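You operate a simulated robot arm through the tools that you are given. There is no shell and no other tool. Be economical: measure what you need, move in short steps, check, and stop when the job is done.

You are at the controls of a simulated two-armed robot. One attempt, no reset.

Task
Turn the machine ten load dial to 60 kg. Close the powder cupboard door. Take the grease brush and put it on top of the film. Open the cabinet door with the silver handle. Any order will do.
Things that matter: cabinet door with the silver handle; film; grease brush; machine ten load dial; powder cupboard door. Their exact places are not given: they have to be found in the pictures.

Only the result counts: the job must be done as asked and must still hold three seconds after the hand-in. Knocking over, shifting, dropping, spilling or breaking anything else fails it.

Robot
Two 7-joint arms with two-finger parallel grippers on one trunk, on a base that drives. Base frame: it is fixed to the floor where the robot stands at the start and does not move with it; the origin is under the middle of the robot, x ahead of it, y to its left, z up. Lengths are in mm, angles in rad, forces in N, time in s.
The left shoulder is at the start at [50, 168, 1082], the right one opposite. With the tool pointing down near the work surface each hand reaches from about 200 to 660 mm from the robot's upright axis, wherever it stands, measured 20 degrees to its own side. Places, roughly: cabinet door with the silver handle [-300, 2500, 400]; film (15x10x4 cm) [-2600, 5600, 900]; grease brush (3x3x20 cm) [400, 6600, 900]; machine ten load dial [600, 0, 800]; powder cupboard door [-2400, 5000, 500]. Payload 1.57 kg a hand.
The tool frame of a hand sits at the grasp point between the pads (the TCP): z along the fingers, y along the line on which they close. The tips reach 30 mm beyond it. Largest opening 80 mm; finger width 17, thickness 12; the body of the gripper, 40 by 82 mm, starts 80 mm behind the TCP.
Orientation is told as [roll, pitch, yaw] about the base's x, y, z axes, in that order, counted from this pose: with the fingers straight down and closing along the base's y, the tool's x points along the base's -x, its y along +y and its z along -z.

Tools
- The arms move only by the tool arm_command. It takes "left_plan", "right_plan" or both (then of equal length, played together; a hand with none holds still); each is a list that holds one entry, the list of rows, each a list of 7 numbers: the turn, a rotation vector about the tool's x, y, z in rad, then the shift along the tool's x, y, z in mm, then the opening, from 0 (shut) to 1 (fully open). In form: [[[wx, wy, wz, dx, dy, dz, hand], ...]]. A call has 1 to 12 rows; each row is the pose to reach, as a shift and turn from the pose commanded when the call began, along the tool's axes at that moment. Each row takes 0.2 s and may step no farther than 50 mm and 0.15 rad from the row before; otherwise, or with a gripper value out of range, the whole call is refused. A pose out of reach is approached as far as the arm can. The call stops where the force on the tool passes 40 N (or 10 N more than at its start, if that is more) or the arm is blocked; 0.2 s more then pass. The fingers move at their own pace (about 45 mm/s each) and stop on an object; they squeeze with about 36 N. The grip force told is the motor's: it shows also when the fingers shut on nothing. Time passes only in rows, and 0.2 s behind the last, so rows that repeat a pose let the fingers close. The reply holds the time, the measured pose of the TCP, the force on the tool along the base axes, the opening and the grip force, in the units named above and with some noise, with the torque about the TCP (base axes, N m) and any sound that the robot's microphone picked up.
- Cameras (640 x 400 px; columns grow to the right, rows downward): "scene" is now at [134, 8.1, 1304.9]; the picture's right is [0.05, -1.00, 0.00], its down [-0.62, -0.03, -0.79] and it looks along [0.78, 0.04, -0.62] (base axes); focal length 287 px, centre (320, 200). "left" rides on the left gripper at [72, 7, -122] in its tool frame; the picture's right is [-0.09, 1.00, 0.00], its down [-0.84, -0.08, -0.54] and it looks along [-0.54, -0.05, 0.84] (tool axes); focal length 238 px, centre (320, 200). "right" rides on the right gripper at [72, -7, -122] in its tool frame; the picture's right is [0.09, 1.00, 0.00], its down [-0.84, 0.08, -0.54] and it looks along [-0.54, 0.05, 0.84] (tool axes); focal length 238 px, centre (320, 200).
- snapshot(camera): a new picture of that camera. The clock stands still meanwhile.
- slide_trunk(by): slides the trunk up (or, below 0, down) by that many mm; the arms and the scene camera ride with it, the base frame stays. It gives what a move gives, with no picture.
- drive_base(legs): drives the robot by 1 to 6 legs, each [ahead, left, turn to the left] in mm, mm and rad, along the robot's own axes; the way and the turn of a leg run together, so that a leg with both is an arc; at most 1500 mm and 3.142 rad a leg. The arms and the cameras ride along, it lands a little off, and it stops where it bumps. It gives what a move gives.
- aim_head(pan, tilt): turns the head with the scene camera to pan (to the left, within 1.396 rad either way) and tilt (down, from -0.506 to 1.204), counted from straight ahead of the robot. It gives what a move gives.
- locate(camera, pixels): for up to 12 pixels [column, row] of the newest picture of that camera ("zoom" is the newest enlarged one), the place [x, y, z] in the base frame of the surface seen there, good to about 2 mm, but the place of the scene camera against the robot may be out by one fixed shift of up to 25 mm in any direction. The clock stands still meanwhile.
- enlarge(camera, box): a new picture of the part [left, top, right, bottom] of that camera's present view, enlarged. The clock stands still meanwhile.
- finish_job(): hands the job in; it is judged then, once.

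Go step by step. Measure first, check grasps and placings, and put right what went wrong. The budget is 110 turns and 88 pictures, counting those below and the enlarged ones. Unless the task says otherwise, let go and move clear before handing in.

The tools are called after "Emit:" as name(argument=value, ...) on one line, values as JSON. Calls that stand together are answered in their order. arm_command: Moves the arms, as the interface text tells. Its arguments: {"type":"object","properties":{"left_plan":{"type":"array","items":{"type":"array","items":{"type":"array","items":{"type":"number"}}}},"right_plan":{"type":"array","items":{"type":"array","items":{"type":"array","items":{"type":"number"}}}}},"required":[]} The other tools are called the same way: slide_trunk (by) slides the trunk up or down; drive_base (legs) drives the base; aim_head (pan, tilt) turns the head that bears the scene camera; snapshot (camera) takes a picture; locate (camera, pixels) gives the place of the surface under pixels of a picture; enlarge (camera, box) takes an enlarged picture of a part of a camera's view; finish_job () hands the job in.

At the start:

```text
time: 0.0
left_ee_pos: [328.6, 115.1, 975.1]
left_ee_rot: [0.001, 0.0, 0.0]
left_contact_force: [-0.6, -0.3, -0.2]
left_moment: [-0.01, 0.04, 0.0]
left_opening: 79.8
left_grip_force: 0.0
right_ee_pos: [509.8, -251.5, 992.4]
right_ee_rot: [0.0, 0.0, 0.0]
right_contact_force: [-1.0, 0.6, 1.0]
right_moment: [-0.01, 0.0, 0.01]
right_opening: 80.1
right_grip_force: 0.1
trunk travel left (down, up): [-250.0, 193.0]
robot x, y, heading: [0.5, 3.2, 0.002]
head pan, tilt: [0.047, 0.667]
```

scene: 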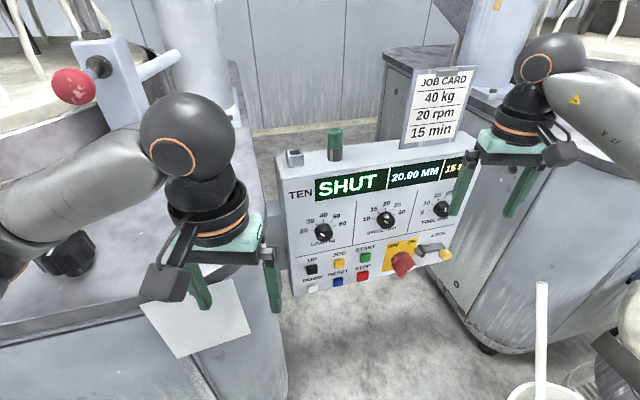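
right: 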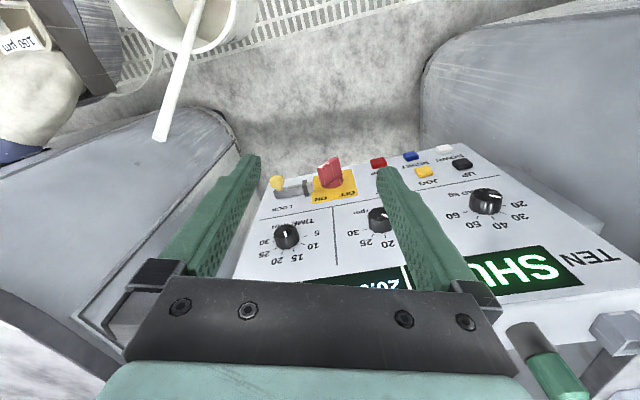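
left: 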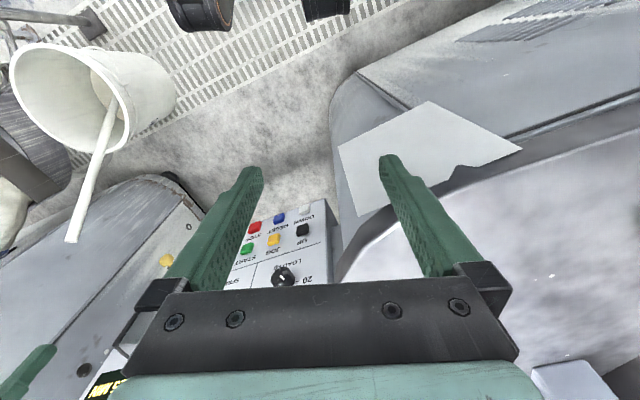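

The panel shows the LOAD KG dial near scene pixel (323,231). I'll enlarge it and measure.

Emit:
enlarge(camera="scene", box=[270, 140, 470, 300])

Emit:
locate(camera="scene", pixels=[[323, 231], [323, 240], [300, 235], [340, 250], [352, 205], [386, 220], [300, 290], [420, 270], [310, 160], [460, 240]])

Emit:
locate(camera="right", pixels=[[486, 196], [486, 215], [455, 225], [520, 215], [500, 180], [370, 240]])

```text
2.50 times, centred on (370, 220) of scene
```

zoom: 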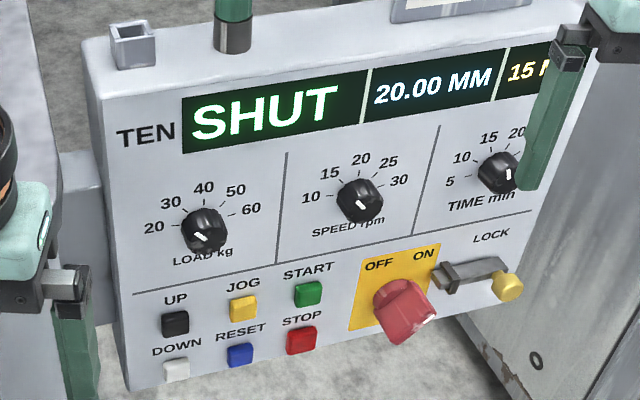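

```text
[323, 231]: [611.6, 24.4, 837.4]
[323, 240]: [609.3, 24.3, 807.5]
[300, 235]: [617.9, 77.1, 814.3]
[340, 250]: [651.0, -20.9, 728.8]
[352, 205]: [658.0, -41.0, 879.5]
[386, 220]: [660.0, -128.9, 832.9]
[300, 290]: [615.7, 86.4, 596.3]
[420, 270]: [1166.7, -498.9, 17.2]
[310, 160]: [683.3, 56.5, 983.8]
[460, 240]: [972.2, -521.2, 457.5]
```

```text
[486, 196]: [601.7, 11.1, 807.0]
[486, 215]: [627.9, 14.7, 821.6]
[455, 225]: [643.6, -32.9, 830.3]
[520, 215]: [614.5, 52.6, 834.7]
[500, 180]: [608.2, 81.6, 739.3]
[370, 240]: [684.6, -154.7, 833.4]
```

The panel stands vertical, yawed about 0.2 rad. I look closer at the knob's pointer.

Emit:
enlarge(camera="scene", box=[293, 206, 357, 246])

Emit:
enlarge(camera="right", box=[440, 160, 536, 240])

```text
10.00 times, centred on (325, 226) of scene
```

zoom: 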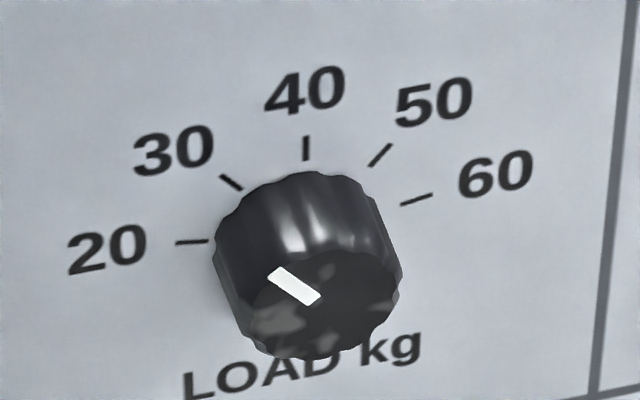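

```text
5.00 times, centred on (488, 200) of right
```

zoom: 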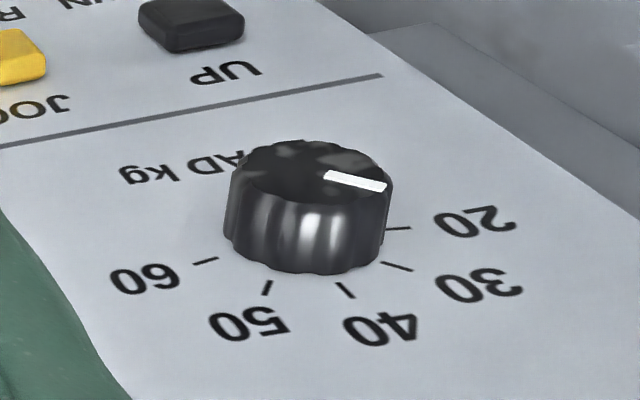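

The pointer (right zoom (355,181)) is near 30. I measure ticks and knob face with the wrist camera zoom.

Emit:
locate(camera="zoom", pixels=[[397, 228], [397, 267], [345, 290], [267, 287], [205, 261], [308, 172], [328, 177], [383, 187], [240, 175], [385, 170], [308, 145], [305, 195]])

```text
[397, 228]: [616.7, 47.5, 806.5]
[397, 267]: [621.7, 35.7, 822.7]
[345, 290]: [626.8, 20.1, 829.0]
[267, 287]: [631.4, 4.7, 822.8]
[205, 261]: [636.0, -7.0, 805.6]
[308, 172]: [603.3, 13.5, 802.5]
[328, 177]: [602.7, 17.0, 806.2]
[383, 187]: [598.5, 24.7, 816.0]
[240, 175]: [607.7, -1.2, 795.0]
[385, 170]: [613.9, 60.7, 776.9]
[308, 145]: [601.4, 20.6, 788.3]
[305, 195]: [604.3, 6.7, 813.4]
```

Knob centre is (626,20,799) with panel yaw ≈0.32; the pointer is at about −38° (30 kg), and 60 kg lies at about +76°. I pitch the right hand to point forward.

Emit:
arm_command(right_plan=[[[0, -0.143, 0, 6, 9, 9, 1], [0, -0.286, 0, 11, 18, 18, 1], [0, -0.428, 0, 16, 27, 27, 1], [0, -0.571, 0, 22, 36, 36, 1], [0, -0.714, 0, 27, 45, 45, 1], [0, -0.857, 0, 33, 54, 54, 1], [0, -1.0, 0, 38, 63, 63, 1], [0, -1.142, 0, 44, 72, 72, 1], [0, -1.285, 0, 49, 81, 81, 1], [0, -1.428, 0, 55, 90, 90, 1], [0, -1.571, 0, 60, 100, 100, 1]]])

```text
time: 2.4
left_ee_pos: [329.6, 118.3, 975.4]
left_ee_rot: [-0.004, 0.003, 0.002]
left_contact_force: [0.9, 0.9, -0.9]
left_moment: [-0.07, 0.03, 0.0]
left_opening: 79.9
left_grip_force: 0.0
right_ee_pos: [452.2, -124.5, 905.5]
right_ee_rot: [0.151, -1.002, -0.129]
right_contact_force: [0.1, 0.6, -1.3]
right_moment: [-0.05, 0.01, -0.06]
right_opening: 79.9
right_grip_force: 0.1
right hand out of reach, approached as far as the arm can: row 8, 9, 10, 11
trunk travel left (down, up): [-250.0, 193.0]
robot x, y, heading: [0.2, 0.6, -0.001]
head pan, tilt: [0.047, 0.667]
```

The horizontal pose was out of reach this close in, so I need to back up. First I look around both sides.

Emit:
aim_head(pan=1.39, tilt=0.5)

Emit:
snapshot(camera="scene")

Emit:
aim_head(pan=-1.39, tilt=0.5)

Emit:
snapshot(camera="scene")

```text
time: 3.9
left_ee_pos: [328.5, 116.0, 975.0]
left_ee_rot: [0.0, 0.0, 0.0]
left_contact_force: [-0.2, -1.7, -0.9]
left_moment: [-0.01, -0.02, -0.01]
left_opening: 80.3
left_grip_force: 0.2
right_ee_pos: [452.5, -128.3, 907.2]
right_ee_rot: [0.155, -1.002, -0.135]
right_contact_force: [-0.4, 0.1, 0.6]
right_moment: [0.0, 0.0, -0.01]
right_opening: 80.0
right_grip_force: 0.2
trunk travel left (down, up): [-250.0, 193.0]
robot x, y, heading: [0.2, 0.5, 0.001]
head pan, tilt: [1.389, 0.499]
```

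```text
81 pictures are left
```

scene: 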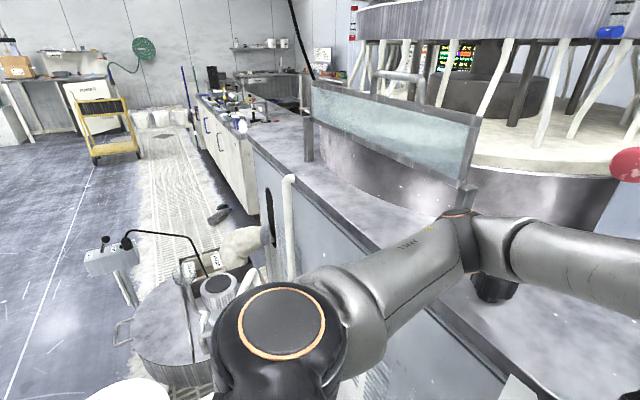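

```text
time: 6.3
left_ee_pos: [327.7, 115.7, 976.6]
left_ee_rot: [-0.001, -0.001, 0.0]
left_contact_force: [0.4, 0.7, -0.5]
left_moment: [-0.01, -0.01, 0.0]
left_opening: 79.8
left_grip_force: 0.0
right_ee_pos: [452.6, -127.5, 906.8]
right_ee_rot: [0.155, -1.004, -0.135]
right_contact_force: [0.5, 1.0, 0.1]
right_moment: [-0.01, 0.01, 0.0]
right_opening: 80.0
right_grip_force: 0.0
trunk travel left (down, up): [-250.0, 193.0]
robot x, y, heading: [1.7, 1.3, 0.0]
head pan, tilt: [-1.389, 0.499]
```

```text
80 pictures are left
```

scene: 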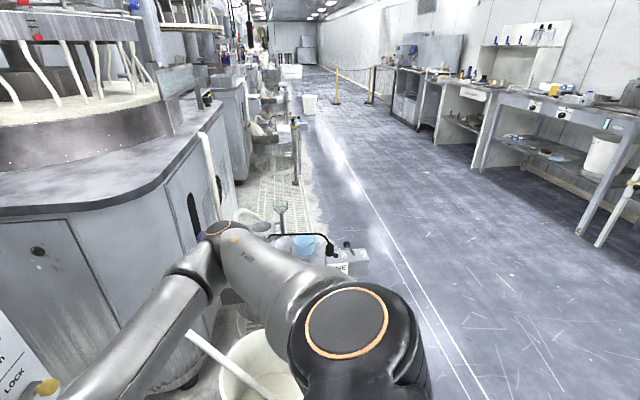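

Obstacles sit close on both sides: a drum and stand on the left rear, a bucket on the right. I measure their places.

Emit:
locate(camera="scene", pixels=[[230, 390], [260, 352], [190, 345], [265, 228], [345, 262], [283, 205], [300, 310], [450, 300], [560, 330], [240, 300], [480, 395], [350, 230]])

Emit:
aim_head(pan=1.39, tilt=0.7)

Emit:
snapshot(camera="scene")

Emit:
locate(camera="scene", pixels=[[130, 330], [110, 200], [190, 320], [60, 300], [120, 350], [250, 170], [210, 150], [230, 80], [250, 100], [20, 200], [40, 390], [195, 230]])

```text
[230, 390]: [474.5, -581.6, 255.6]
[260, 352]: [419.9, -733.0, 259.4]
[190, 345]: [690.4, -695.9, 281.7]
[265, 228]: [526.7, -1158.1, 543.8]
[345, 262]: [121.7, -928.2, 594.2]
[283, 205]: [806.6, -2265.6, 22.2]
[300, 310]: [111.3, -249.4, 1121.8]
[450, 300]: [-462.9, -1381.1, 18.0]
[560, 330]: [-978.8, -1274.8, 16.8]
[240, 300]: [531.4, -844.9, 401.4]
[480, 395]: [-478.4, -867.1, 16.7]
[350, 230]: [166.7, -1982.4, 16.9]
```

```text
time: 8.8
left_ee_pos: [328.0, 115.2, 975.8]
left_ee_rot: [0.001, -0.001, -0.001]
left_contact_force: [-0.1, -0.2, 1.0]
left_moment: [-0.01, -0.02, -0.02]
left_opening: 80.2
left_grip_force: 0.1
right_ee_pos: [453.2, -127.0, 907.6]
right_ee_rot: [0.155, -1.003, -0.134]
right_contact_force: [-0.7, -0.3, -0.2]
right_moment: [-0.02, 0.0, 0.0]
right_opening: 80.3
right_grip_force: 0.0
trunk travel left (down, up): [-250.0, 193.0]
robot x, y, heading: [3.1, 1.2, -0.001]
head pan, tilt: [1.389, 0.7]
```

```text
79 pictures are left
```

scene: 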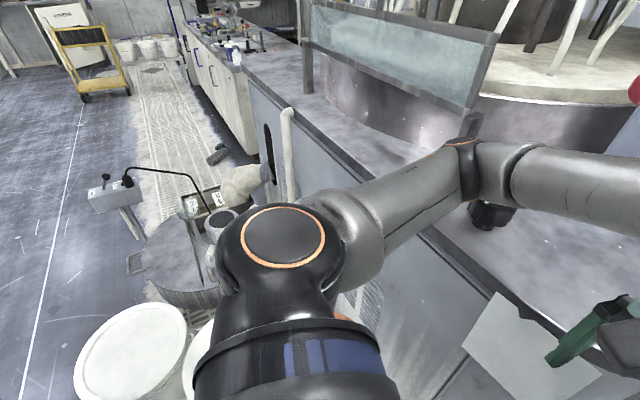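

```text
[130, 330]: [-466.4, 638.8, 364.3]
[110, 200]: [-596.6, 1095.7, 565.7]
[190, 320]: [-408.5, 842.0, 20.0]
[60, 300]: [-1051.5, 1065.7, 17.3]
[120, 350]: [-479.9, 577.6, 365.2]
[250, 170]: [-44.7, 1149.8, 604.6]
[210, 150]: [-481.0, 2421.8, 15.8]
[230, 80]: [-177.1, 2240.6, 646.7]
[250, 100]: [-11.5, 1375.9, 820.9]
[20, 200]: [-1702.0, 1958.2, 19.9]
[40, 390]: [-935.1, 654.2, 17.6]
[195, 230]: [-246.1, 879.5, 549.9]
```

The lane straight behind me is clear (nearest pail at y≈450+). I back up 200 mm and re-aim the head.

Emit:
drive_base(legs=[[-200, 0, 0]])

Emit:
aim_head(pan=0.0, tilt=0.6)

```text
time: 10.4
left_ee_pos: [131.2, 115.1, 976.2]
left_ee_rot: [0.0, -0.001, -0.001]
left_contact_force: [0.7, -0.1, 0.4]
left_moment: [0.0, -0.02, -0.02]
left_opening: 80.0
left_grip_force: 0.1
right_ee_pos: [254.7, -126.3, 905.1]
right_ee_rot: [0.157, -1.0, -0.135]
right_contact_force: [-0.4, -0.1, 0.1]
right_moment: [0.03, -0.01, 0.0]
right_opening: 80.1
right_grip_force: 0.0
trunk travel left (down, up): [-250.0, 193.0]
robot x, y, heading: [-198.8, 0.8, 0.004]
head pan, tilt: [1.389, 0.7]
```

```text
time: 11.9
left_ee_pos: [132.5, 114.7, 975.7]
left_ee_rot: [-0.001, 0.0, -0.003]
left_contact_force: [0.3, -0.5, 1.0]
left_moment: [0.02, 0.02, 0.02]
left_opening: 80.1
left_grip_force: 0.0
right_ee_pos: [255.3, -126.4, 906.0]
right_ee_rot: [0.155, -1.0, -0.136]
right_contact_force: [0.2, 0.0, 0.8]
right_moment: [0.02, -0.02, 0.01]
right_opening: 80.2
right_grip_force: 0.0
trunk travel left (down, up): [-250.0, 193.0]
robot x, y, heading: [-193.8, -0.6, -0.001]
head pan, tilt: [0.0, 0.6]
```

Now I push the right hand forward to see the reach there.

Emit:
arm_command(right_plan=[[[0, 0, 0, -20, 0, 31, 1], [0, 0, 0, -40, 0, 62, 1], [0, 0, 0, -60, 0, 93, 1], [0, 0, 0, -81, 0, 126, 1]]])

```text
time: 12.9
left_ee_pos: [131.9, 115.1, 974.9]
left_ee_rot: [0.0, 0.001, 0.001]
left_contact_force: [0.6, 0.4, 0.2]
left_moment: [-0.01, 0.0, -0.03]
left_opening: 79.9
left_grip_force: 0.0
right_ee_pos: [402.8, -125.0, 906.7]
right_ee_rot: [0.157, -1.0, -0.134]
right_contact_force: [-0.9, 0.6, -0.3]
right_moment: [0.03, 0.04, 0.01]
right_opening: 80.2
right_grip_force: 0.1
trunk travel left (down, up): [-250.0, 193.0]
robot x, y, heading: [-195.1, -4.0, 0.001]
head pan, tilt: [0.0, 0.6]
```

The commanded pose follows the actual one. I turn square to the panel and move to a pre-grasp point about 130 mm off the dial.

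Emit:
arm_command(right_plan=[[[-0.048, -0.091, -0.029, 8, 15, 23, 1], [-0.096, -0.182, -0.057, 16, 30, 46, 1], [-0.145, -0.273, -0.086, 24, 45, 70, 1], [-0.193, -0.364, -0.115, 32, 60, 93, 1], [-0.241, -0.455, -0.143, 40, 75, 116, 1], [-0.289, -0.546, -0.172, 48, 91, 139, 1]]])

Emit:
snapshot(camera="right")

Emit:
snapshot(camera="scene")

```text
time: 14.3
left_ee_pos: [132.6, 116.4, 975.0]
left_ee_rot: [-0.002, 0.0, 0.001]
left_contact_force: [0.1, -0.7, 0.6]
left_moment: [-0.01, 0.0, 0.0]
left_opening: 79.9
left_grip_force: 0.0
right_ee_pos: [500.3, 72.2, 891.7]
right_ee_rot: [0.023, -1.427, 0.177]
right_contact_force: [-0.7, 0.4, 0.0]
right_moment: [0.0, -0.04, -0.03]
right_opening: 79.9
right_grip_force: 0.0
right hand out of reach, approached as far as the arm can: row 2, 3, 4, 5, 6
trunk travel left (down, up): [-250.0, 193.0]
robot x, y, heading: [-196.4, 2.5, 0.003]
head pan, tilt: [0.0, 0.6]
```

```text
78 pictures are left
```

right: 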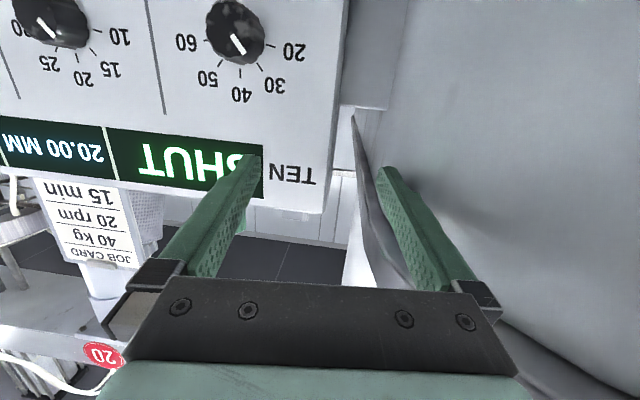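

```text
77 pictures are left
```

scene: 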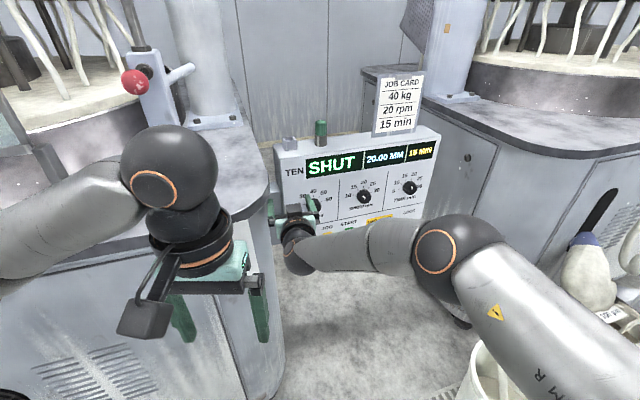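

The arm stalls high (z 892) at this shoulder height, so lowering the trunk should help. I check clearances around the left machine first.

Emit:
locate(camera="scene", pixels=[[30, 282], [100, 260], [262, 190], [270, 270], [150, 360], [20, 200], [290, 330], [460, 270], [440, 345], [490, 380], [560, 300], [610, 330]])

```text
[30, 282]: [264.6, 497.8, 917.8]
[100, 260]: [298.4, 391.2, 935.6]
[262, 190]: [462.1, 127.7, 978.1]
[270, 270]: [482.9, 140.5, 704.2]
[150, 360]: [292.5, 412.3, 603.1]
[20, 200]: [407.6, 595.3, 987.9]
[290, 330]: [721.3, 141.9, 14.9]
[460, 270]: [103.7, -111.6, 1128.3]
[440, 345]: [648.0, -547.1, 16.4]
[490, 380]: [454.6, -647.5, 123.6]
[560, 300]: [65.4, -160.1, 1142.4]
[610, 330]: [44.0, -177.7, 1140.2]
```

Left machine's corner (≈[470,130]) is close to the right hand. I move that hand to the right first, and check where the left arm is.

Emit:
arm_command(right_plan=[[[0, 0, 0, 0, -40, 0, 1], [0, 0, 0, 0, -80, 0, 1], [0, 0, 0, 10, -110, 0, 1]]])

Emit:
locate(camera="scene", pixels=[[5, 240], [50, 210], [100, 180], [180, 150], [205, 230], [145, 320]])

```text
time: 15.1
left_ee_pos: [131.9, 115.2, 975.1]
left_ee_rot: [0.002, -0.001, 0.001]
left_contact_force: [0.4, 0.1, 0.1]
left_moment: [-0.01, 0.0, 0.02]
left_opening: 80.2
left_grip_force: 0.0
right_ee_pos: [523.1, 18.5, 915.1]
right_ee_rot: [-0.001, -1.402, 0.169]
right_contact_force: [-0.3, 1.1, 0.3]
right_moment: [-0.03, 0.03, -0.01]
right_opening: 80.0
right_grip_force: 0.0
right hand out of reach, approached as far as the arm can: row 1, 2, 3
trunk travel left (down, up): [-250.0, 193.0]
robot x, y, heading: [-200.7, -1.6, -0.003]
head pan, tilt: [0.0, 0.6]
```

```text
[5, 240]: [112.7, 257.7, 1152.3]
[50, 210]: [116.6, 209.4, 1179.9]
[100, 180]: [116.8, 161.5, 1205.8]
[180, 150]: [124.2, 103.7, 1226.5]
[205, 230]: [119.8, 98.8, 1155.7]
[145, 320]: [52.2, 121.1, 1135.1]
```

The left arm stays well in front of the machine, so I lower the trunk 140 mm.

Emit:
slide_trunk(by=-140)

Emit:
snapshot(camera="right")

```text
time: 16.8
left_ee_pos: [131.5, 114.7, 835.0]
left_ee_rot: [-0.001, 0.0, -0.001]
left_contact_force: [0.1, 0.9, 0.5]
left_moment: [0.05, -0.02, 0.04]
left_opening: 79.9
left_grip_force: 0.1
right_ee_pos: [523.5, 19.1, 777.1]
right_ee_rot: [-0.003, -1.401, 0.168]
right_contact_force: [0.1, -0.3, -0.3]
right_moment: [0.0, -0.01, 0.05]
right_opening: 80.0
right_grip_force: 0.1
trunk travel left (down, up): [-110.0, 333.0]
robot x, y, heading: [-198.3, 1.1, 0.0]
head pan, tilt: [0.0, 0.6]
```

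```text
76 pictures are left
```

right: 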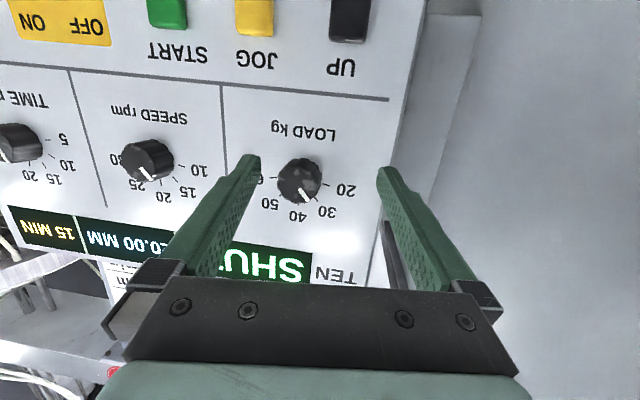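

The knob sits between the fingers. I square up to the panel and centre on it.

Emit:
arm_command(right_plan=[[[-0.05, -0.057, 0, -8, -10, 0, 1], [-0.1, -0.113, 0, -15, -20, 0, 1], [-0.15, -0.17, 0, -23, -31, -1, 1]]])

```text
time: 17.6
left_ee_pos: [131.5, 115.6, 835.8]
left_ee_rot: [0.001, -0.001, 0.0]
left_contact_force: [-0.8, -0.5, -0.7]
left_moment: [-0.02, -0.01, 0.02]
left_opening: 80.0
left_grip_force: 0.0
right_ee_pos: [524.3, 28.0, 788.4]
right_ee_rot: [0.013, -1.418, 0.165]
right_contact_force: [0.1, -0.3, -0.4]
right_moment: [-0.01, 0.0, -0.01]
right_opening: 79.9
right_grip_force: 0.1
right hand out of reach, approached as far as the arm can: row 1, 2, 3
trunk travel left (down, up): [-110.0, 333.0]
robot x, y, heading: [-196.8, -1.2, 0.003]
head pan, tilt: [0.0, 0.6]
```

Still at some joint limit. I try rolling about the tool axis to see if that frees the wrist.

Emit:
arm_command(right_plan=[[[0, 0, -0.14, 0, 0, 0, 1], [0, 0, -0.28, 0, 0, 0, 1], [0, 0, -0.42, 0, 0, 0, 1], [0, 0, -0.56, 0, 0, 0, 1]]])

Emit:
snapshot(camera="scene")

```text
time: 18.6
left_ee_pos: [131.9, 116.3, 836.2]
left_ee_rot: [0.0, 0.0, 0.0]
left_contact_force: [-0.1, 0.1, -0.3]
left_moment: [0.03, 0.01, -0.01]
left_opening: 79.8
left_grip_force: 0.1
right_ee_pos: [524.4, 27.1, 788.6]
right_ee_rot: [-1.291, -0.992, 1.513]
right_contact_force: [0.2, -0.3, 0.4]
right_moment: [0.0, 0.0, -0.03]
right_opening: 80.1
right_grip_force: 0.2
trunk travel left (down, up): [-110.0, 333.0]
robot x, y, heading: [-194.6, 0.1, 0.001]
head pan, tilt: [0.0, 0.6]
```

```text
75 pictures are left
```

scene: 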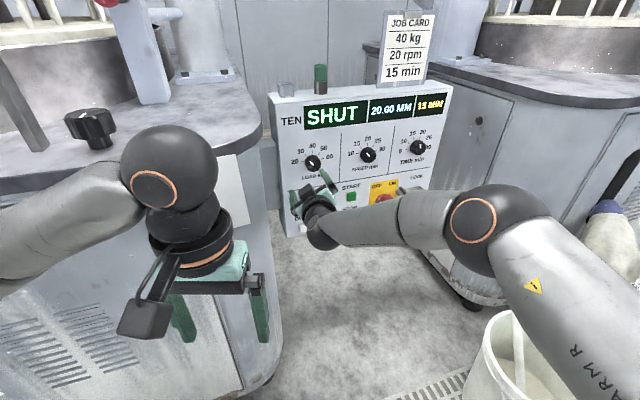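

Negative roll frees it. I square up from this rolled pose.

Emit:
arm_command(right_plan=[[[-0.014, -0.068, 0, 3, -13, 0, 1], [-0.028, -0.136, 0, 7, -26, -1, 1], [-0.043, -0.204, 0, 10, -39, -2, 1]]])

```text
time: 19.4
left_ee_pos: [131.1, 114.8, 835.7]
left_ee_rot: [0.0, 0.0, -0.001]
left_contact_force: [0.1, -0.4, 0.5]
left_moment: [0.0, 0.01, -0.01]
left_opening: 80.0
left_grip_force: 0.1
right_ee_pos: [523.6, 33.5, 799.3]
right_ee_rot: [-1.309, -0.998, 1.543]
right_contact_force: [0.4, -0.6, -0.6]
right_moment: [0.0, 0.0, 0.0]
right_opening: 79.8
right_grip_force: 0.1
right hand out of reach, approached as far as the arm can: row 1, 2, 3
trunk travel left (down, up): [-110.0, 333.0]
robot x, y, heading: [-197.4, 0.5, 0.002]
head pan, tilt: [0.0, 0.6]
```

Not the wrist roll; the forearm is folded across. I give the arm more room by backing up further.

Emit:
drive_base(legs=[[-150, 0, 0]])

Emit:
arm_command(right_plan=[[[0, 0, 0.14, 0, 0, 20, 1], [0, 0, 0.28, 0, 0, 40, 1], [0, 0, 0.42, 0, 0, 60, 1], [0, 0, 0.56, 0, 0, 80, 1]]])

```text
time: 20.8
left_ee_pos: [-17.8, 115.9, 836.5]
left_ee_rot: [0.001, 0.0, 0.001]
left_contact_force: [0.6, 0.1, 0.2]
left_moment: [-0.01, -0.02, -0.01]
left_opening: 80.0
left_grip_force: 0.1
right_ee_pos: [372.9, 32.3, 798.3]
right_ee_rot: [-1.311, -0.998, 1.541]
right_contact_force: [-0.7, 0.0, 0.6]
right_moment: [-0.02, -0.01, 0.02]
right_opening: 80.1
right_grip_force: 0.1
trunk travel left (down, up): [-110.0, 333.0]
robot x, y, heading: [-347.2, 0.8, -0.003]
head pan, tilt: [0.0, 0.6]
```

```text
time: 21.8
left_ee_pos: [-18.9, 115.1, 835.6]
left_ee_rot: [0.001, 0.001, -0.001]
left_contact_force: [0.6, 0.0, -0.2]
left_moment: [0.01, 0.02, 0.01]
left_opening: 80.0
left_grip_force: 0.1
right_ee_pos: [414.9, 33.2, 803.7]
right_ee_rot: [0.036, -1.429, 0.156]
right_contact_force: [0.8, -0.6, -0.1]
right_moment: [0.02, -0.05, 0.04]
right_opening: 79.9
right_grip_force: 0.0
right hand out of reach, approached as far as the arm can: row 3, 4
trunk travel left (down, up): [-110.0, 333.0]
robot x, y, heading: [-344.9, -1.4, 0.001]
head pan, tilt: [0.0, 0.6]
```

I test whether pulling back and right frees the arm from this limit.

Emit:
arm_command(right_plan=[[[0, 0, 0, 0, -20, -15, 1], [0, 0, 0, 0, -50, -30, 1], [0, 0, 0, 0, -80, -40, 1], [0, 0, 0, 0, -120, -40, 1], [0, 0, 0, 0, -160, -40, 1]]])

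Emit:
snapshot(camera="scene")

```text
time: 22.9
left_ee_pos: [-19.1, 115.0, 834.9]
left_ee_rot: [-0.001, -0.001, 0.001]
left_contact_force: [0.5, 0.4, -0.6]
left_moment: [-0.01, -0.01, 0.02]
left_opening: 80.0
left_grip_force: 0.0
right_ee_pos: [403.8, 9.7, 808.4]
right_ee_rot: [0.009, -1.423, 0.175]
right_contact_force: [-0.1, -0.4, 0.2]
right_moment: [-0.05, 0.0, 0.02]
right_opening: 80.0
right_grip_force: 0.0
right hand out of reach, approached as far as the arm can: row 2, 3, 4, 5
trunk travel left (down, up): [-110.0, 333.0]
robot x, y, heading: [-350.6, 0.8, 0.001]
head pan, tilt: [0.0, 0.6]
```

```text
74 pictures are left
```

scene: 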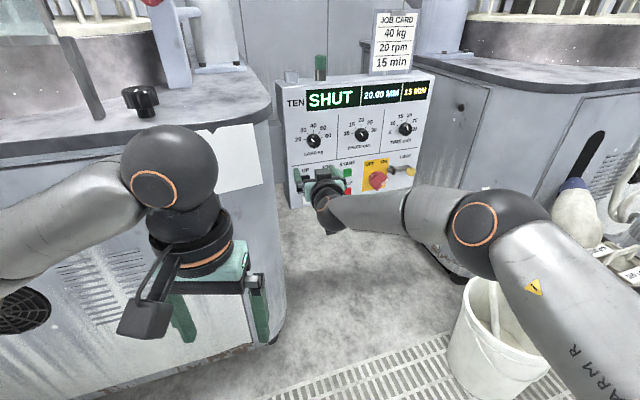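

Readings fit a maximum reach of about 720 mm from the shoulder, so I was overextended rather than too close. I retract the hand, square it up, then drive forward.

Emit:
arm_command(right_plan=[[[0, 0, 0, 0, -10, -45, 1], [0, 0, 0, 0, -20, -90, 1], [0, 0, 0, 0, -20, -130, 1], [0, 0, 0, 0, -20, -160, 1], [-0.05, -0.05, 0, 0, -20, -170, 1], [-0.1, -0.1, 0, 0, -20, -170, 1], [-0.15, -0.15, 0, 0, -20, -170, 1]]])

```text
time: 24.6
left_ee_pos: [-19.4, 114.8, 834.9]
left_ee_rot: [0.002, 0.001, 0.001]
left_contact_force: [0.5, 0.2, 0.5]
left_moment: [0.0, 0.03, 0.01]
left_opening: 80.2
left_grip_force: 0.1
right_ee_pos: [204.5, 44.2, 872.4]
right_ee_rot: [1.088, -1.554, -0.79]
right_contact_force: [0.1, 0.6, 0.4]
right_moment: [0.01, 0.0, -0.03]
right_opening: 80.0
right_grip_force: 0.1
right hand out of reach, approached as far as the arm can: row 1, 2, 3, 4, 5, 6, 7
trunk travel left (down, up): [-110.0, 333.0]
robot x, y, heading: [-348.1, 0.2, -0.001]
head pan, tilt: [0.0, 0.6]
```

The hand is now square (pitch −1.55, net yaw 0.30). I shift it right and down toward the dial's relative position.

Emit:
arm_command(right_plan=[[[0, 0, 0, 15, -10, -3, 1], [0, 0, 0, 30, -20, -6, 1], [0, 0, 0, 45, -30, -9, 1], [0, 0, 0, 60, -40, -12, 1], [0, 0, 0, 72, -51, -16, 1]]])

Emit:
snapshot(camera="scene")

```text
time: 25.8
left_ee_pos: [-18.8, 115.6, 836.2]
left_ee_rot: [0.001, 0.0, 0.001]
left_contact_force: [0.4, -0.7, -0.6]
left_moment: [0.01, 0.01, -0.03]
left_opening: 79.8
left_grip_force: 0.2
right_ee_pos: [169.2, 58.4, 845.7]
right_ee_rot: [2.213, -1.555, -1.878]
right_contact_force: [0.3, -0.8, 0.0]
right_moment: [0.01, 0.0, -0.02]
right_opening: 80.0
right_grip_force: 0.1
right hand out of reach, approached as far as the arm can: row 1, 2, 3, 4, 5
trunk travel left (down, up): [-110.0, 333.0]
robot x, y, heading: [-348.2, -0.4, -0.003]
head pan, tilt: [0.0, 0.6]
```

```text
73 pictures are left
```

scene: 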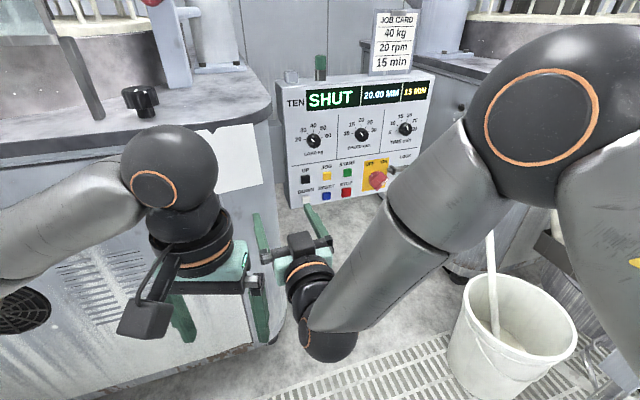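

The wrist bend is the limit: the elbow is high and the hand low. I lower the trunk nearly fully so the hand sits higher relative to the shoulder.

Emit:
slide_trunk(by=-108)

Emit:
arm_command(right_plan=[[[0, 0, 0, -15, -10, 10, 1], [0, 0, 0, -30, -25, 20, 1], [0, 0, 0, -45, -40, 20, 1], [0, 0, 0, -60, -60, 20, 1], [0, 0, 0, -60, -80, 20, 1]]])

```text
time: 27.1
left_ee_pos: [-18.1, 114.8, 728.5]
left_ee_rot: [-0.002, 0.0, 0.0]
left_contact_force: [0.8, -0.3, -0.5]
left_moment: [0.01, -0.01, 0.0]
left_opening: 79.9
left_grip_force: 0.1
right_ee_pos: [169.1, 58.5, 737.8]
right_ee_rot: [2.232, -1.555, -1.899]
right_contact_force: [0.6, 0.7, 0.2]
right_moment: [-0.01, 0.02, 0.01]
right_opening: 80.0
right_grip_force: 0.1
trunk travel left (down, up): [-2.0, 441.0]
robot x, y, heading: [-347.8, -1.9, 0.0]
head pan, tilt: [0.0, 0.6]
```

```text
time: 28.4
left_ee_pos: [-18.3, 115.3, 727.7]
left_ee_rot: [-0.001, 0.0, 0.0]
left_contact_force: [0.2, 0.1, -0.2]
left_moment: [0.0, 0.01, -0.01]
left_opening: 79.7
left_grip_force: 0.1
right_ee_pos: [191.3, 34.0, 810.7]
right_ee_rot: [2.033, -1.555, -1.706]
right_contact_force: [-1.2, -0.2, 0.8]
right_moment: [0.01, -0.02, 0.02]
right_opening: 79.9
right_grip_force: 0.0
right hand out of reach, approached as far as the arm can: row 2, 3, 4, 5
trunk travel left (down, up): [-2.0, 441.0]
robot x, y, heading: [-344.8, 1.7, -0.001]
head pan, tilt: [0.0, 0.6]
```

The pose is reachable at rel (539,34,810), so I'll let the base do the rest. First I tuck the left hand back so its forearm clears the left machine.

Emit:
arm_command(left_plan=[[[0, 0, 0, 30, 0, -20, 1], [0, 0, 0, 60, 0, -40, 1], [0, 0, 0, 90, 0, -60, 1], [0, 0, 0, 120, 0, -80, 1]]])

Emit:
drive_base(legs=[[200, -45, 0]])

Emit:
snapshot(camera="scene")

Emit:
snapshot(camera="right")

```text
time: 29.4
left_ee_pos: [-138.7, 115.2, 807.5]
left_ee_rot: [0.0, 0.0, -0.002]
left_contact_force: [0.4, 0.0, 0.8]
left_moment: [-0.01, 0.03, -0.03]
left_opening: 79.9
left_grip_force: 0.2
right_ee_pos: [191.9, 35.4, 810.7]
right_ee_rot: [2.077, -1.557, -1.751]
right_contact_force: [0.0, -0.3, -0.5]
right_moment: [0.01, -0.03, -0.02]
right_opening: 79.9
right_grip_force: 0.0
trunk travel left (down, up): [-2.0, 441.0]
robot x, y, heading: [-347.8, -1.2, -0.001]
head pan, tilt: [0.0, 0.6]
```

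```text
time: 31.0
left_ee_pos: [64.5, 71.1, 806.8]
left_ee_rot: [-0.001, 0.001, 0.0]
left_contact_force: [-0.4, 0.3, -0.2]
left_moment: [0.02, -0.01, 0.03]
left_opening: 80.1
left_grip_force: 0.0
right_ee_pos: [394.1, -9.3, 809.9]
right_ee_rot: [2.095, -1.556, -1.767]
right_contact_force: [0.0, -0.6, 1.4]
right_moment: [0.01, -0.02, 0.03]
right_opening: 80.1
right_grip_force: 0.1
trunk travel left (down, up): [-2.0, 441.0]
robot x, y, heading: [-146.0, -42.7, 0.002]
head pan, tilt: [0.0, 0.6]
```

```text
72 pictures are left
```

scene: 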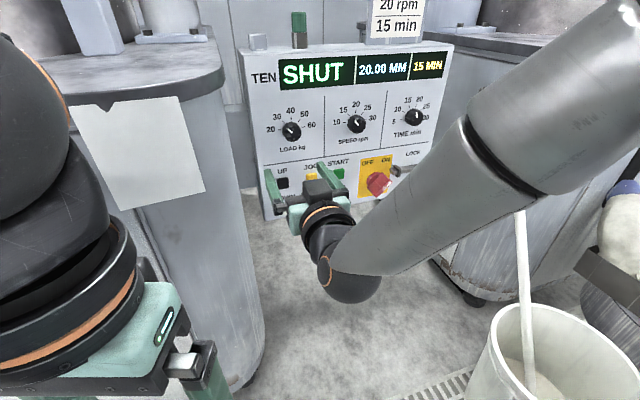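

```text
71 pictures are left
```

right: 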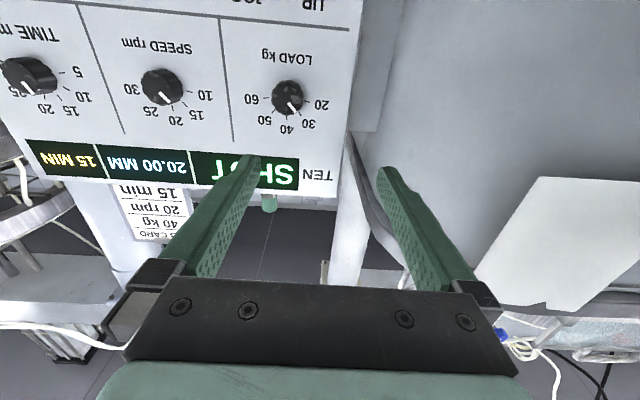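

Pose is square. Here, with free space, I pre-roll the hand by −1.0 rad and come down 10 mm.

Emit:
arm_command(right_plan=[[[0, 0, -0.145, 2, 0, 0, 1], [0, 0, -0.29, 4, 0, 0, 1], [0, 0, -0.43, 6, 0, 0, 1], [0, 0, -0.57, 8, 0, 0, 1], [0, 0, -0.71, 10, 0, 0, 1], [0, 0, -0.85, 10, 0, 0, 1], [0, 0, -1.0, 10, 0, 0, 1]]])

Emit:
drive_base(legs=[[125, 0, 0]])

Emit:
snapshot(camera="right")

Emit:
snapshot(camera="scene")

```text
time: 32.6
left_ee_pos: [65.0, 70.8, 808.5]
left_ee_rot: [0.001, -0.001, -0.002]
left_contact_force: [1.1, -0.2, -1.2]
left_moment: [0.02, 0.0, -0.01]
left_opening: 80.0
left_grip_force: 0.0
right_ee_pos: [395.8, -9.3, 799.3]
right_ee_rot: [-1.578, -0.58, 1.897]
right_contact_force: [-0.2, 0.6, 1.3]
right_moment: [0.02, -0.03, 0.01]
right_opening: 80.0
right_grip_force: 0.0
trunk travel left (down, up): [-2.0, 441.0]
robot x, y, heading: [-143.6, -41.7, 0.005]
head pan, tilt: [0.0, 0.6]
```

```text
time: 33.9
left_ee_pos: [170.2, 68.7, 807.5]
left_ee_rot: [0.001, 0.008, 0.012]
left_contact_force: [-0.9, -0.4, -0.1]
left_moment: [0.0, -0.01, 0.01]
left_opening: 79.6
left_grip_force: 0.0
right_ee_pos: [500.5, -7.7, 804.8]
right_ee_rot: [-1.583, -0.583, 1.907]
right_contact_force: [0.0, 0.2, 0.3]
right_moment: [0.01, 0.0, 0.02]
right_opening: 80.2
right_grip_force: 0.0
trunk travel left (down, up): [-2.0, 441.0]
robot x, y, heading: [-35.2, -46.4, 0.01]
head pan, tilt: [0.0, 0.6]
stopped in leg 1: the robot was blocked; the commanded pose is now the measured one
```

```text
70 pictures are left
```

right: 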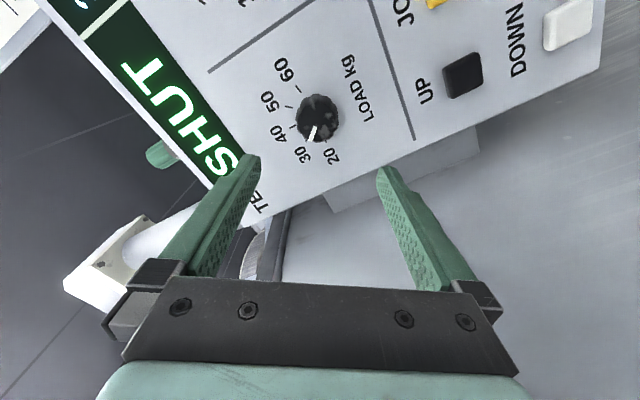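

```text
69 pictures are left
```

scene: 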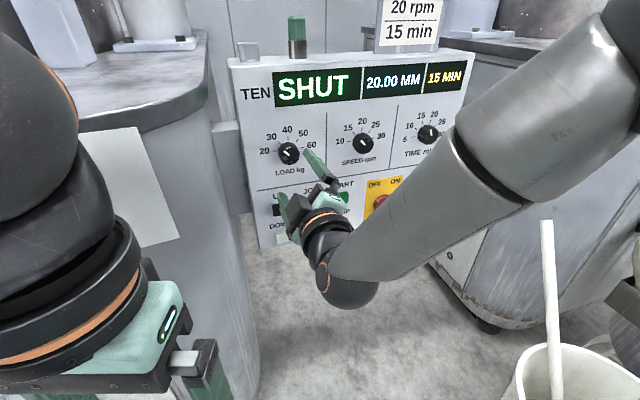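

The drive bumped at x≈−35 (probably the left elbow against the left machine). I back off 15 mm and check the left side.

Emit:
drive_base(legs=[[-15, 0, 0]])

Emit:
aim_head(pan=0.9, tilt=0.5)

Emit:
snapshot(camera="scene")

```text
time: 34.6
left_ee_pos: [160.0, 70.8, 806.6]
left_ee_rot: [0.001, 0.017, 0.012]
left_contact_force: [0.2, 0.0, -0.6]
left_moment: [0.03, -0.01, 0.01]
left_opening: 80.0
left_grip_force: 0.0
right_ee_pos: [490.7, -6.9, 801.2]
right_ee_rot: [-1.576, -0.582, 1.9]
right_contact_force: [-0.6, 0.7, 0.2]
right_moment: [-0.03, -0.04, 0.01]
right_opening: 79.8
right_grip_force: 0.2
trunk travel left (down, up): [-2.0, 441.0]
robot x, y, heading: [-45.8, -50.9, 0.001]
head pan, tilt: [0.0, 0.6]
```

```text
time: 35.8
left_ee_pos: [159.9, 70.2, 805.6]
left_ee_rot: [0.002, 0.017, 0.011]
left_contact_force: [-0.4, 0.1, -1.2]
left_moment: [0.01, 0.0, 0.0]
left_opening: 80.1
left_grip_force: 0.1
right_ee_pos: [490.7, -7.5, 799.6]
right_ee_rot: [-1.575, -0.582, 1.9]
right_contact_force: [1.1, 0.9, 0.6]
right_moment: [0.01, 0.02, -0.01]
right_opening: 80.0
right_grip_force: 0.0
trunk travel left (down, up): [-2.0, 441.0]
robot x, y, heading: [-48.0, -46.3, 0.007]
head pan, tilt: [0.901, 0.499]
```

```text
68 pictures are left
```

scene: 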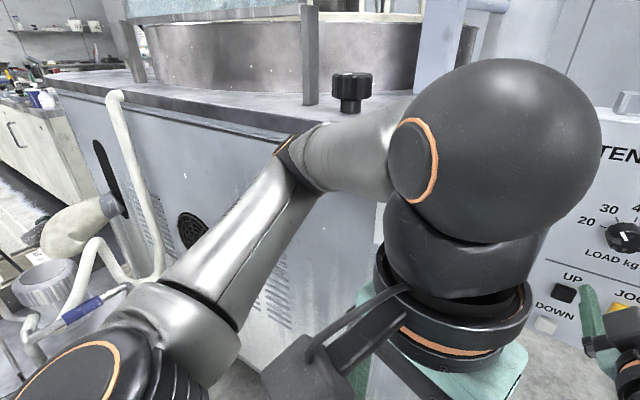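

The left elbow merely brushed the cabinet front and is now clear. I align with the dial axis and approach to within ~75 mm.

Emit:
arm_command(right_plan=[[[0, 0, 0, 7, -5, 9, 1], [0, 0, 0, 14, -9, 18, 1], [0, 0, 0, 15, -9, 40, 1], [0, 0, 0, 15, -9, 62, 1]]])

Emit:
snapshot(camera="right")

```text
time: 36.8
left_ee_pos: [160.0, 70.3, 805.7]
left_ee_rot: [-0.001, 0.018, 0.013]
left_contact_force: [-0.1, -0.2, 0.1]
left_moment: [-0.01, -0.01, 0.03]
left_opening: 80.1
left_grip_force: 0.0
right_ee_pos: [545.2, 13.0, 807.2]
right_ee_rot: [-1.57, -0.583, 1.884]
right_contact_force: [0.1, 0.6, 0.9]
right_moment: [0.04, 0.04, 0.05]
right_opening: 80.0
right_grip_force: 0.1
right hand out of reach, approached as far as the arm can: row 1, 2, 3, 4
trunk travel left (down, up): [-2.0, 441.0]
robot x, y, heading: [-43.7, -45.5, 0.003]
head pan, tilt: [0.901, 0.499]
```

```text
67 pictures are left
```

right: 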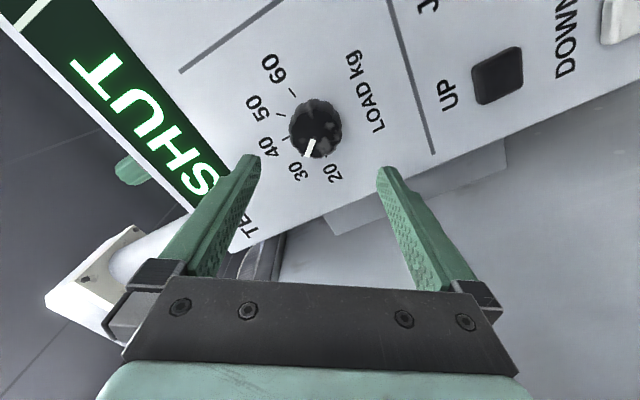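

The limit pushes the hand ~20 mm left of the dial axis. I shift the base 50 mm right so the arm can work further from its limit.

Emit:
drive_base(legs=[[0, -50, 0]])

```text
time: 38.0
left_ee_pos: [161.0, 19.8, 805.6]
left_ee_rot: [0.0, 0.016, 0.012]
left_contact_force: [0.3, -0.7, -0.4]
left_moment: [0.03, 0.02, 0.03]
left_opening: 79.9
left_grip_force: 0.1
right_ee_pos: [546.4, -38.0, 807.2]
right_ee_rot: [-1.57, -0.583, 1.886]
right_contact_force: [0.5, 0.1, -0.6]
right_moment: [-0.02, 0.01, 0.03]
right_opening: 79.9
right_grip_force: 0.0
trunk travel left (down, up): [-2.0, 441.0]
robot x, y, heading: [-44.8, -99.2, 0.003]
head pan, tilt: [0.901, 0.499]
```

Now I command the move onto the dial axis at d≈75.

Emit:
arm_command(right_plan=[[[0, 0, 0, -7, 8, 6, 1], [0, 0, 0, -14, 16, 12, 1], [0, 0, 0, -21, 23, 19, 1]]])

Emit:
snapshot(camera="right")

```text
time: 38.8
left_ee_pos: [160.1, 19.8, 805.1]
left_ee_rot: [-0.001, 0.015, 0.01]
left_contact_force: [0.0, -0.3, 0.5]
left_moment: [-0.03, 0.01, 0.03]
left_opening: 79.9
left_grip_force: 0.1
right_ee_pos: [556.2, -3.2, 799.3]
right_ee_rot: [-1.57, -0.584, 1.883]
right_contact_force: [-0.4, 0.9, 0.0]
right_moment: [-0.01, -0.04, -0.01]
right_opening: 79.9
right_grip_force: 0.0
trunk travel left (down, up): [-2.0, 441.0]
robot x, y, heading: [-50.4, -100.9, 0.003]
head pan, tilt: [0.901, 0.499]
```

```text
66 pictures are left
```

right: 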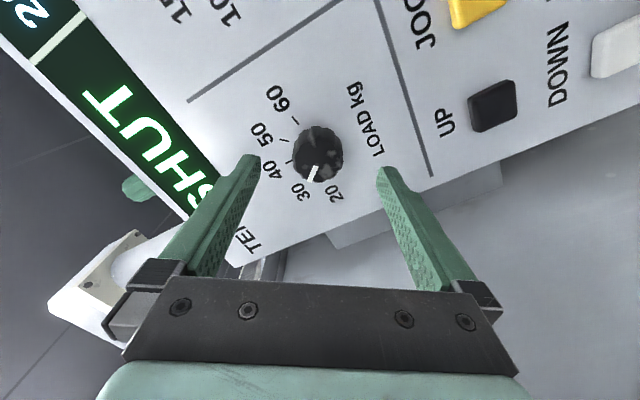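

In reach now. I re-measure the knob before the final approach.

Emit:
locate(camera="right", pixels=[[318, 152], [300, 145], [337, 140], [318, 170], [293, 120], [283, 140], [290, 161]])

```text
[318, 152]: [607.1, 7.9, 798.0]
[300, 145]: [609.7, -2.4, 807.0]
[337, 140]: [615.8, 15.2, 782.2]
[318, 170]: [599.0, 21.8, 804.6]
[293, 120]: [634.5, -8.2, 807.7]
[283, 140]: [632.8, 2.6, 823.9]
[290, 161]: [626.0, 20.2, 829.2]
```

Consistent. I advance 38 mm and close on the knob.

Emit:
arm_command(right_plan=[[[0, 0, 0, 0, 0, 13, 1], [0, 0, 0, 0, 0, 26, 1], [0, 0, 0, 0, 0, 38, 1], [0, 0, 0, 0, 0, 38, 0], [0, 0, 0, 0, 0, 38, 0], [0, 0, 0, 0, 0, 38, 0], [0, 0, 0, 0, 0, 38, 0], [0, 0, 0, 0, 0, 38, 0]]])

Emit:
snapshot(camera="right")

```text
time: 40.5
left_ee_pos: [161.1, 19.9, 806.5]
left_ee_rot: [0.0, 0.016, 0.012]
left_contact_force: [-0.6, 0.6, -0.6]
left_moment: [-0.01, -0.03, -0.03]
left_opening: 80.1
left_grip_force: 0.0
right_ee_pos: [591.8, 6.5, 799.4]
right_ee_rot: [-1.57, -0.582, 1.884]
right_contact_force: [4.2, -1.1, 4.2]
right_moment: [-0.05, 0.26, 0.06]
right_opening: 41.4
right_grip_force: 39.0
trunk travel left (down, up): [-2.0, 441.0]
robot x, y, heading: [-46.3, -99.0, 0.008]
head pan, tilt: [0.901, 0.499]
```

```text
65 pictures are left
```

right: 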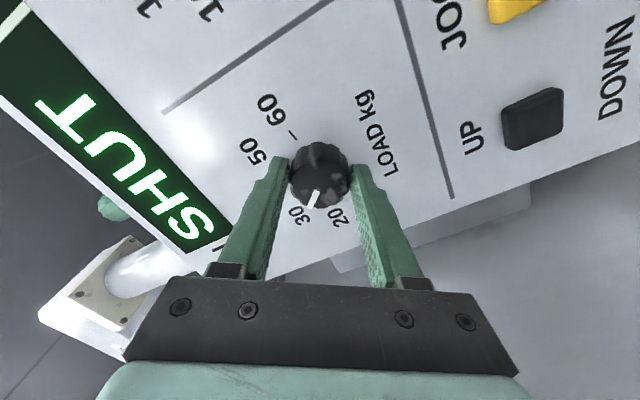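

Grip is firm on the knob (41 mm). I turn clockwise 1.2 rad and check.

Emit:
arm_command(right_plan=[[[0, 0, 0.12, 0, 0, 0, 0], [0, 0, 0.24, 0, 0, 0, 0], [0, 0, 0.36, 0, 0, 0, 0], [0, 0, 0.48, 0, 0, 0, 0], [0, 0, 0.6, 0, 0, 0, 0], [0, 0, 0.72, 0, 0, 0, 0], [0, 0, 0.84, 0, 0, 0, 0], [0, 0, 0.96, 0, 0, 0, 0], [0, 0, 1.08, 0, 0, 0, 0], [0, 0, 1.2, 0, 0, 0, 0]]])

Emit:
snapshot(camera="right")

```text
time: 42.8
left_ee_pos: [161.5, 20.1, 806.2]
left_ee_rot: [-0.002, 0.018, 0.013]
left_contact_force: [0.2, -1.0, 0.3]
left_moment: [-0.03, -0.01, 0.02]
left_opening: 80.1
left_grip_force: 0.0
right_ee_pos: [592.3, 11.2, 797.7]
right_ee_rot: [1.558, -1.358, -1.238]
right_contact_force: [23.2, 23.8, 6.2]
right_moment: [0.06, -0.31, 0.05]
right_opening: 41.6
right_grip_force: 45.2
trunk travel left (down, up): [-2.0, 441.0]
robot x, y, heading: [-44.9, -92.7, 0.011]
head pan, tilt: [0.901, 0.499]
```

```text
64 pictures are left
```

right: 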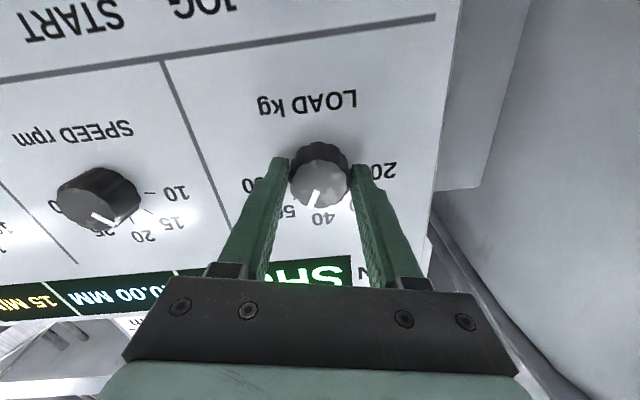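

The pointer moved toward 50. Some side force built up (24 N in +y), so I relieve it slightly and turn the other 0.8 rad.

Emit:
arm_command(right_plan=[[[0, 0, 0, 0, 2, 1, 0], [0, 0, 0.12, 0, 2, 1, 0], [0, 0, 0.24, 0, 2, 1, 0], [0, 0, 0.36, 0, 2, 1, 0], [0, 0, 0.48, 0, 2, 1, 0], [0, 0, 0.6, 0, 2, 1, 0], [0, 0, 0.7, 0, 2, 1, 0], [0, 0, 0.8, 0, 2, 1, 0]]])

Emit:
snapshot(camera="right")

```text
time: 44.5
left_ee_pos: [159.4, 19.5, 806.0]
left_ee_rot: [-0.004, 0.016, 0.011]
left_contact_force: [0.4, -0.5, -0.1]
left_moment: [-0.02, -0.04, -0.01]
left_opening: 79.9
left_grip_force: 0.2
right_ee_pos: [589.6, 12.9, 801.0]
right_ee_rot: [1.567, -0.558, -1.249]
right_contact_force: [1.4, 20.7, 4.5]
right_moment: [-0.09, 0.03, 0.23]
right_opening: 41.5
right_grip_force: 45.3
trunk travel left (down, up): [-2.0, 441.0]
robot x, y, heading: [-48.4, -96.9, 0.004]
head pan, tilt: [0.901, 0.499]
```

```text
63 pictures are left
```

right: 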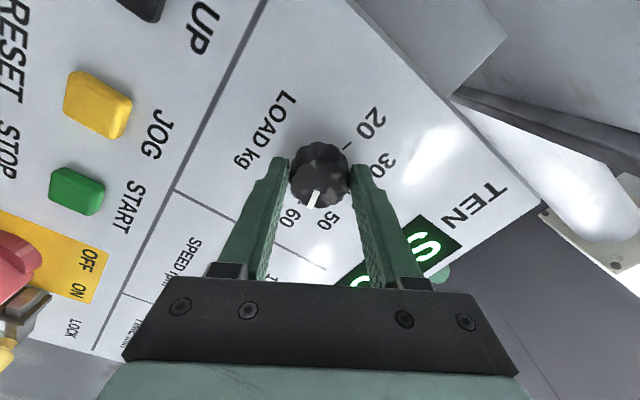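

Pointer sits near 60. I open, back off, and check with a picture.

Emit:
arm_command(right_plan=[[[0, 0, 0, 0, 0, 0, 0.5], [0, 0, 0, 0, 0, 0, 1], [0, 0, 0, 0, 0, 0, 1], [0, 0, 0, 0, 0, 0, 1], [0, 0, 0, 0, 0, -20, 1], [0, 0, 0, 0, 0, -45, 1], [0, 0, 0, 0, 0, -70, 1]]])

Emit:
enlarge(camera="right", box=[240, 80, 400, 180])

```text
time: 46.1
left_ee_pos: [160.0, 20.3, 806.5]
left_ee_rot: [0.0, 0.015, 0.014]
left_contact_force: [-0.2, 0.9, 0.5]
left_moment: [0.02, -0.01, -0.03]
left_opening: 80.2
left_grip_force: 0.0
right_ee_pos: [524.7, -12.4, 799.0]
right_ee_rot: [1.568, -0.559, -1.256]
right_contact_force: [-1.1, -0.2, 0.1]
right_moment: [-0.02, 0.04, 0.01]
right_opening: 79.9
right_grip_force: 0.0
trunk travel left (down, up): [-2.0, 441.0]
robot x, y, heading: [-48.2, -97.0, 0.006]
head pan, tilt: [0.901, 0.499]
```

```text
4.00 times, centred on (320, 130) of right
```

zoom: 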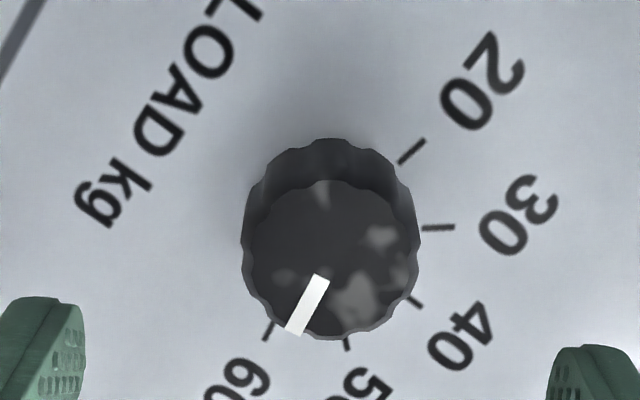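

The pointer looks parallel to the 60 tick. I verify by measuring.

Emit:
locate(camera="zoom", pixels=[[320, 279], [293, 328], [268, 330], [347, 343], [413, 300], [438, 227], [411, 152], [265, 338], [272, 323]])

```text
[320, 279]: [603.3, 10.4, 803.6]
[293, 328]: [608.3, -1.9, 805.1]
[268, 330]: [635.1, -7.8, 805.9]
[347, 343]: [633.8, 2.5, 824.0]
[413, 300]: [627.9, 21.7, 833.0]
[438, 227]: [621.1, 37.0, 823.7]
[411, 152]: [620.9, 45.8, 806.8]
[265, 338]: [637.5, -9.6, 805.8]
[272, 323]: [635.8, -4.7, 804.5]
```

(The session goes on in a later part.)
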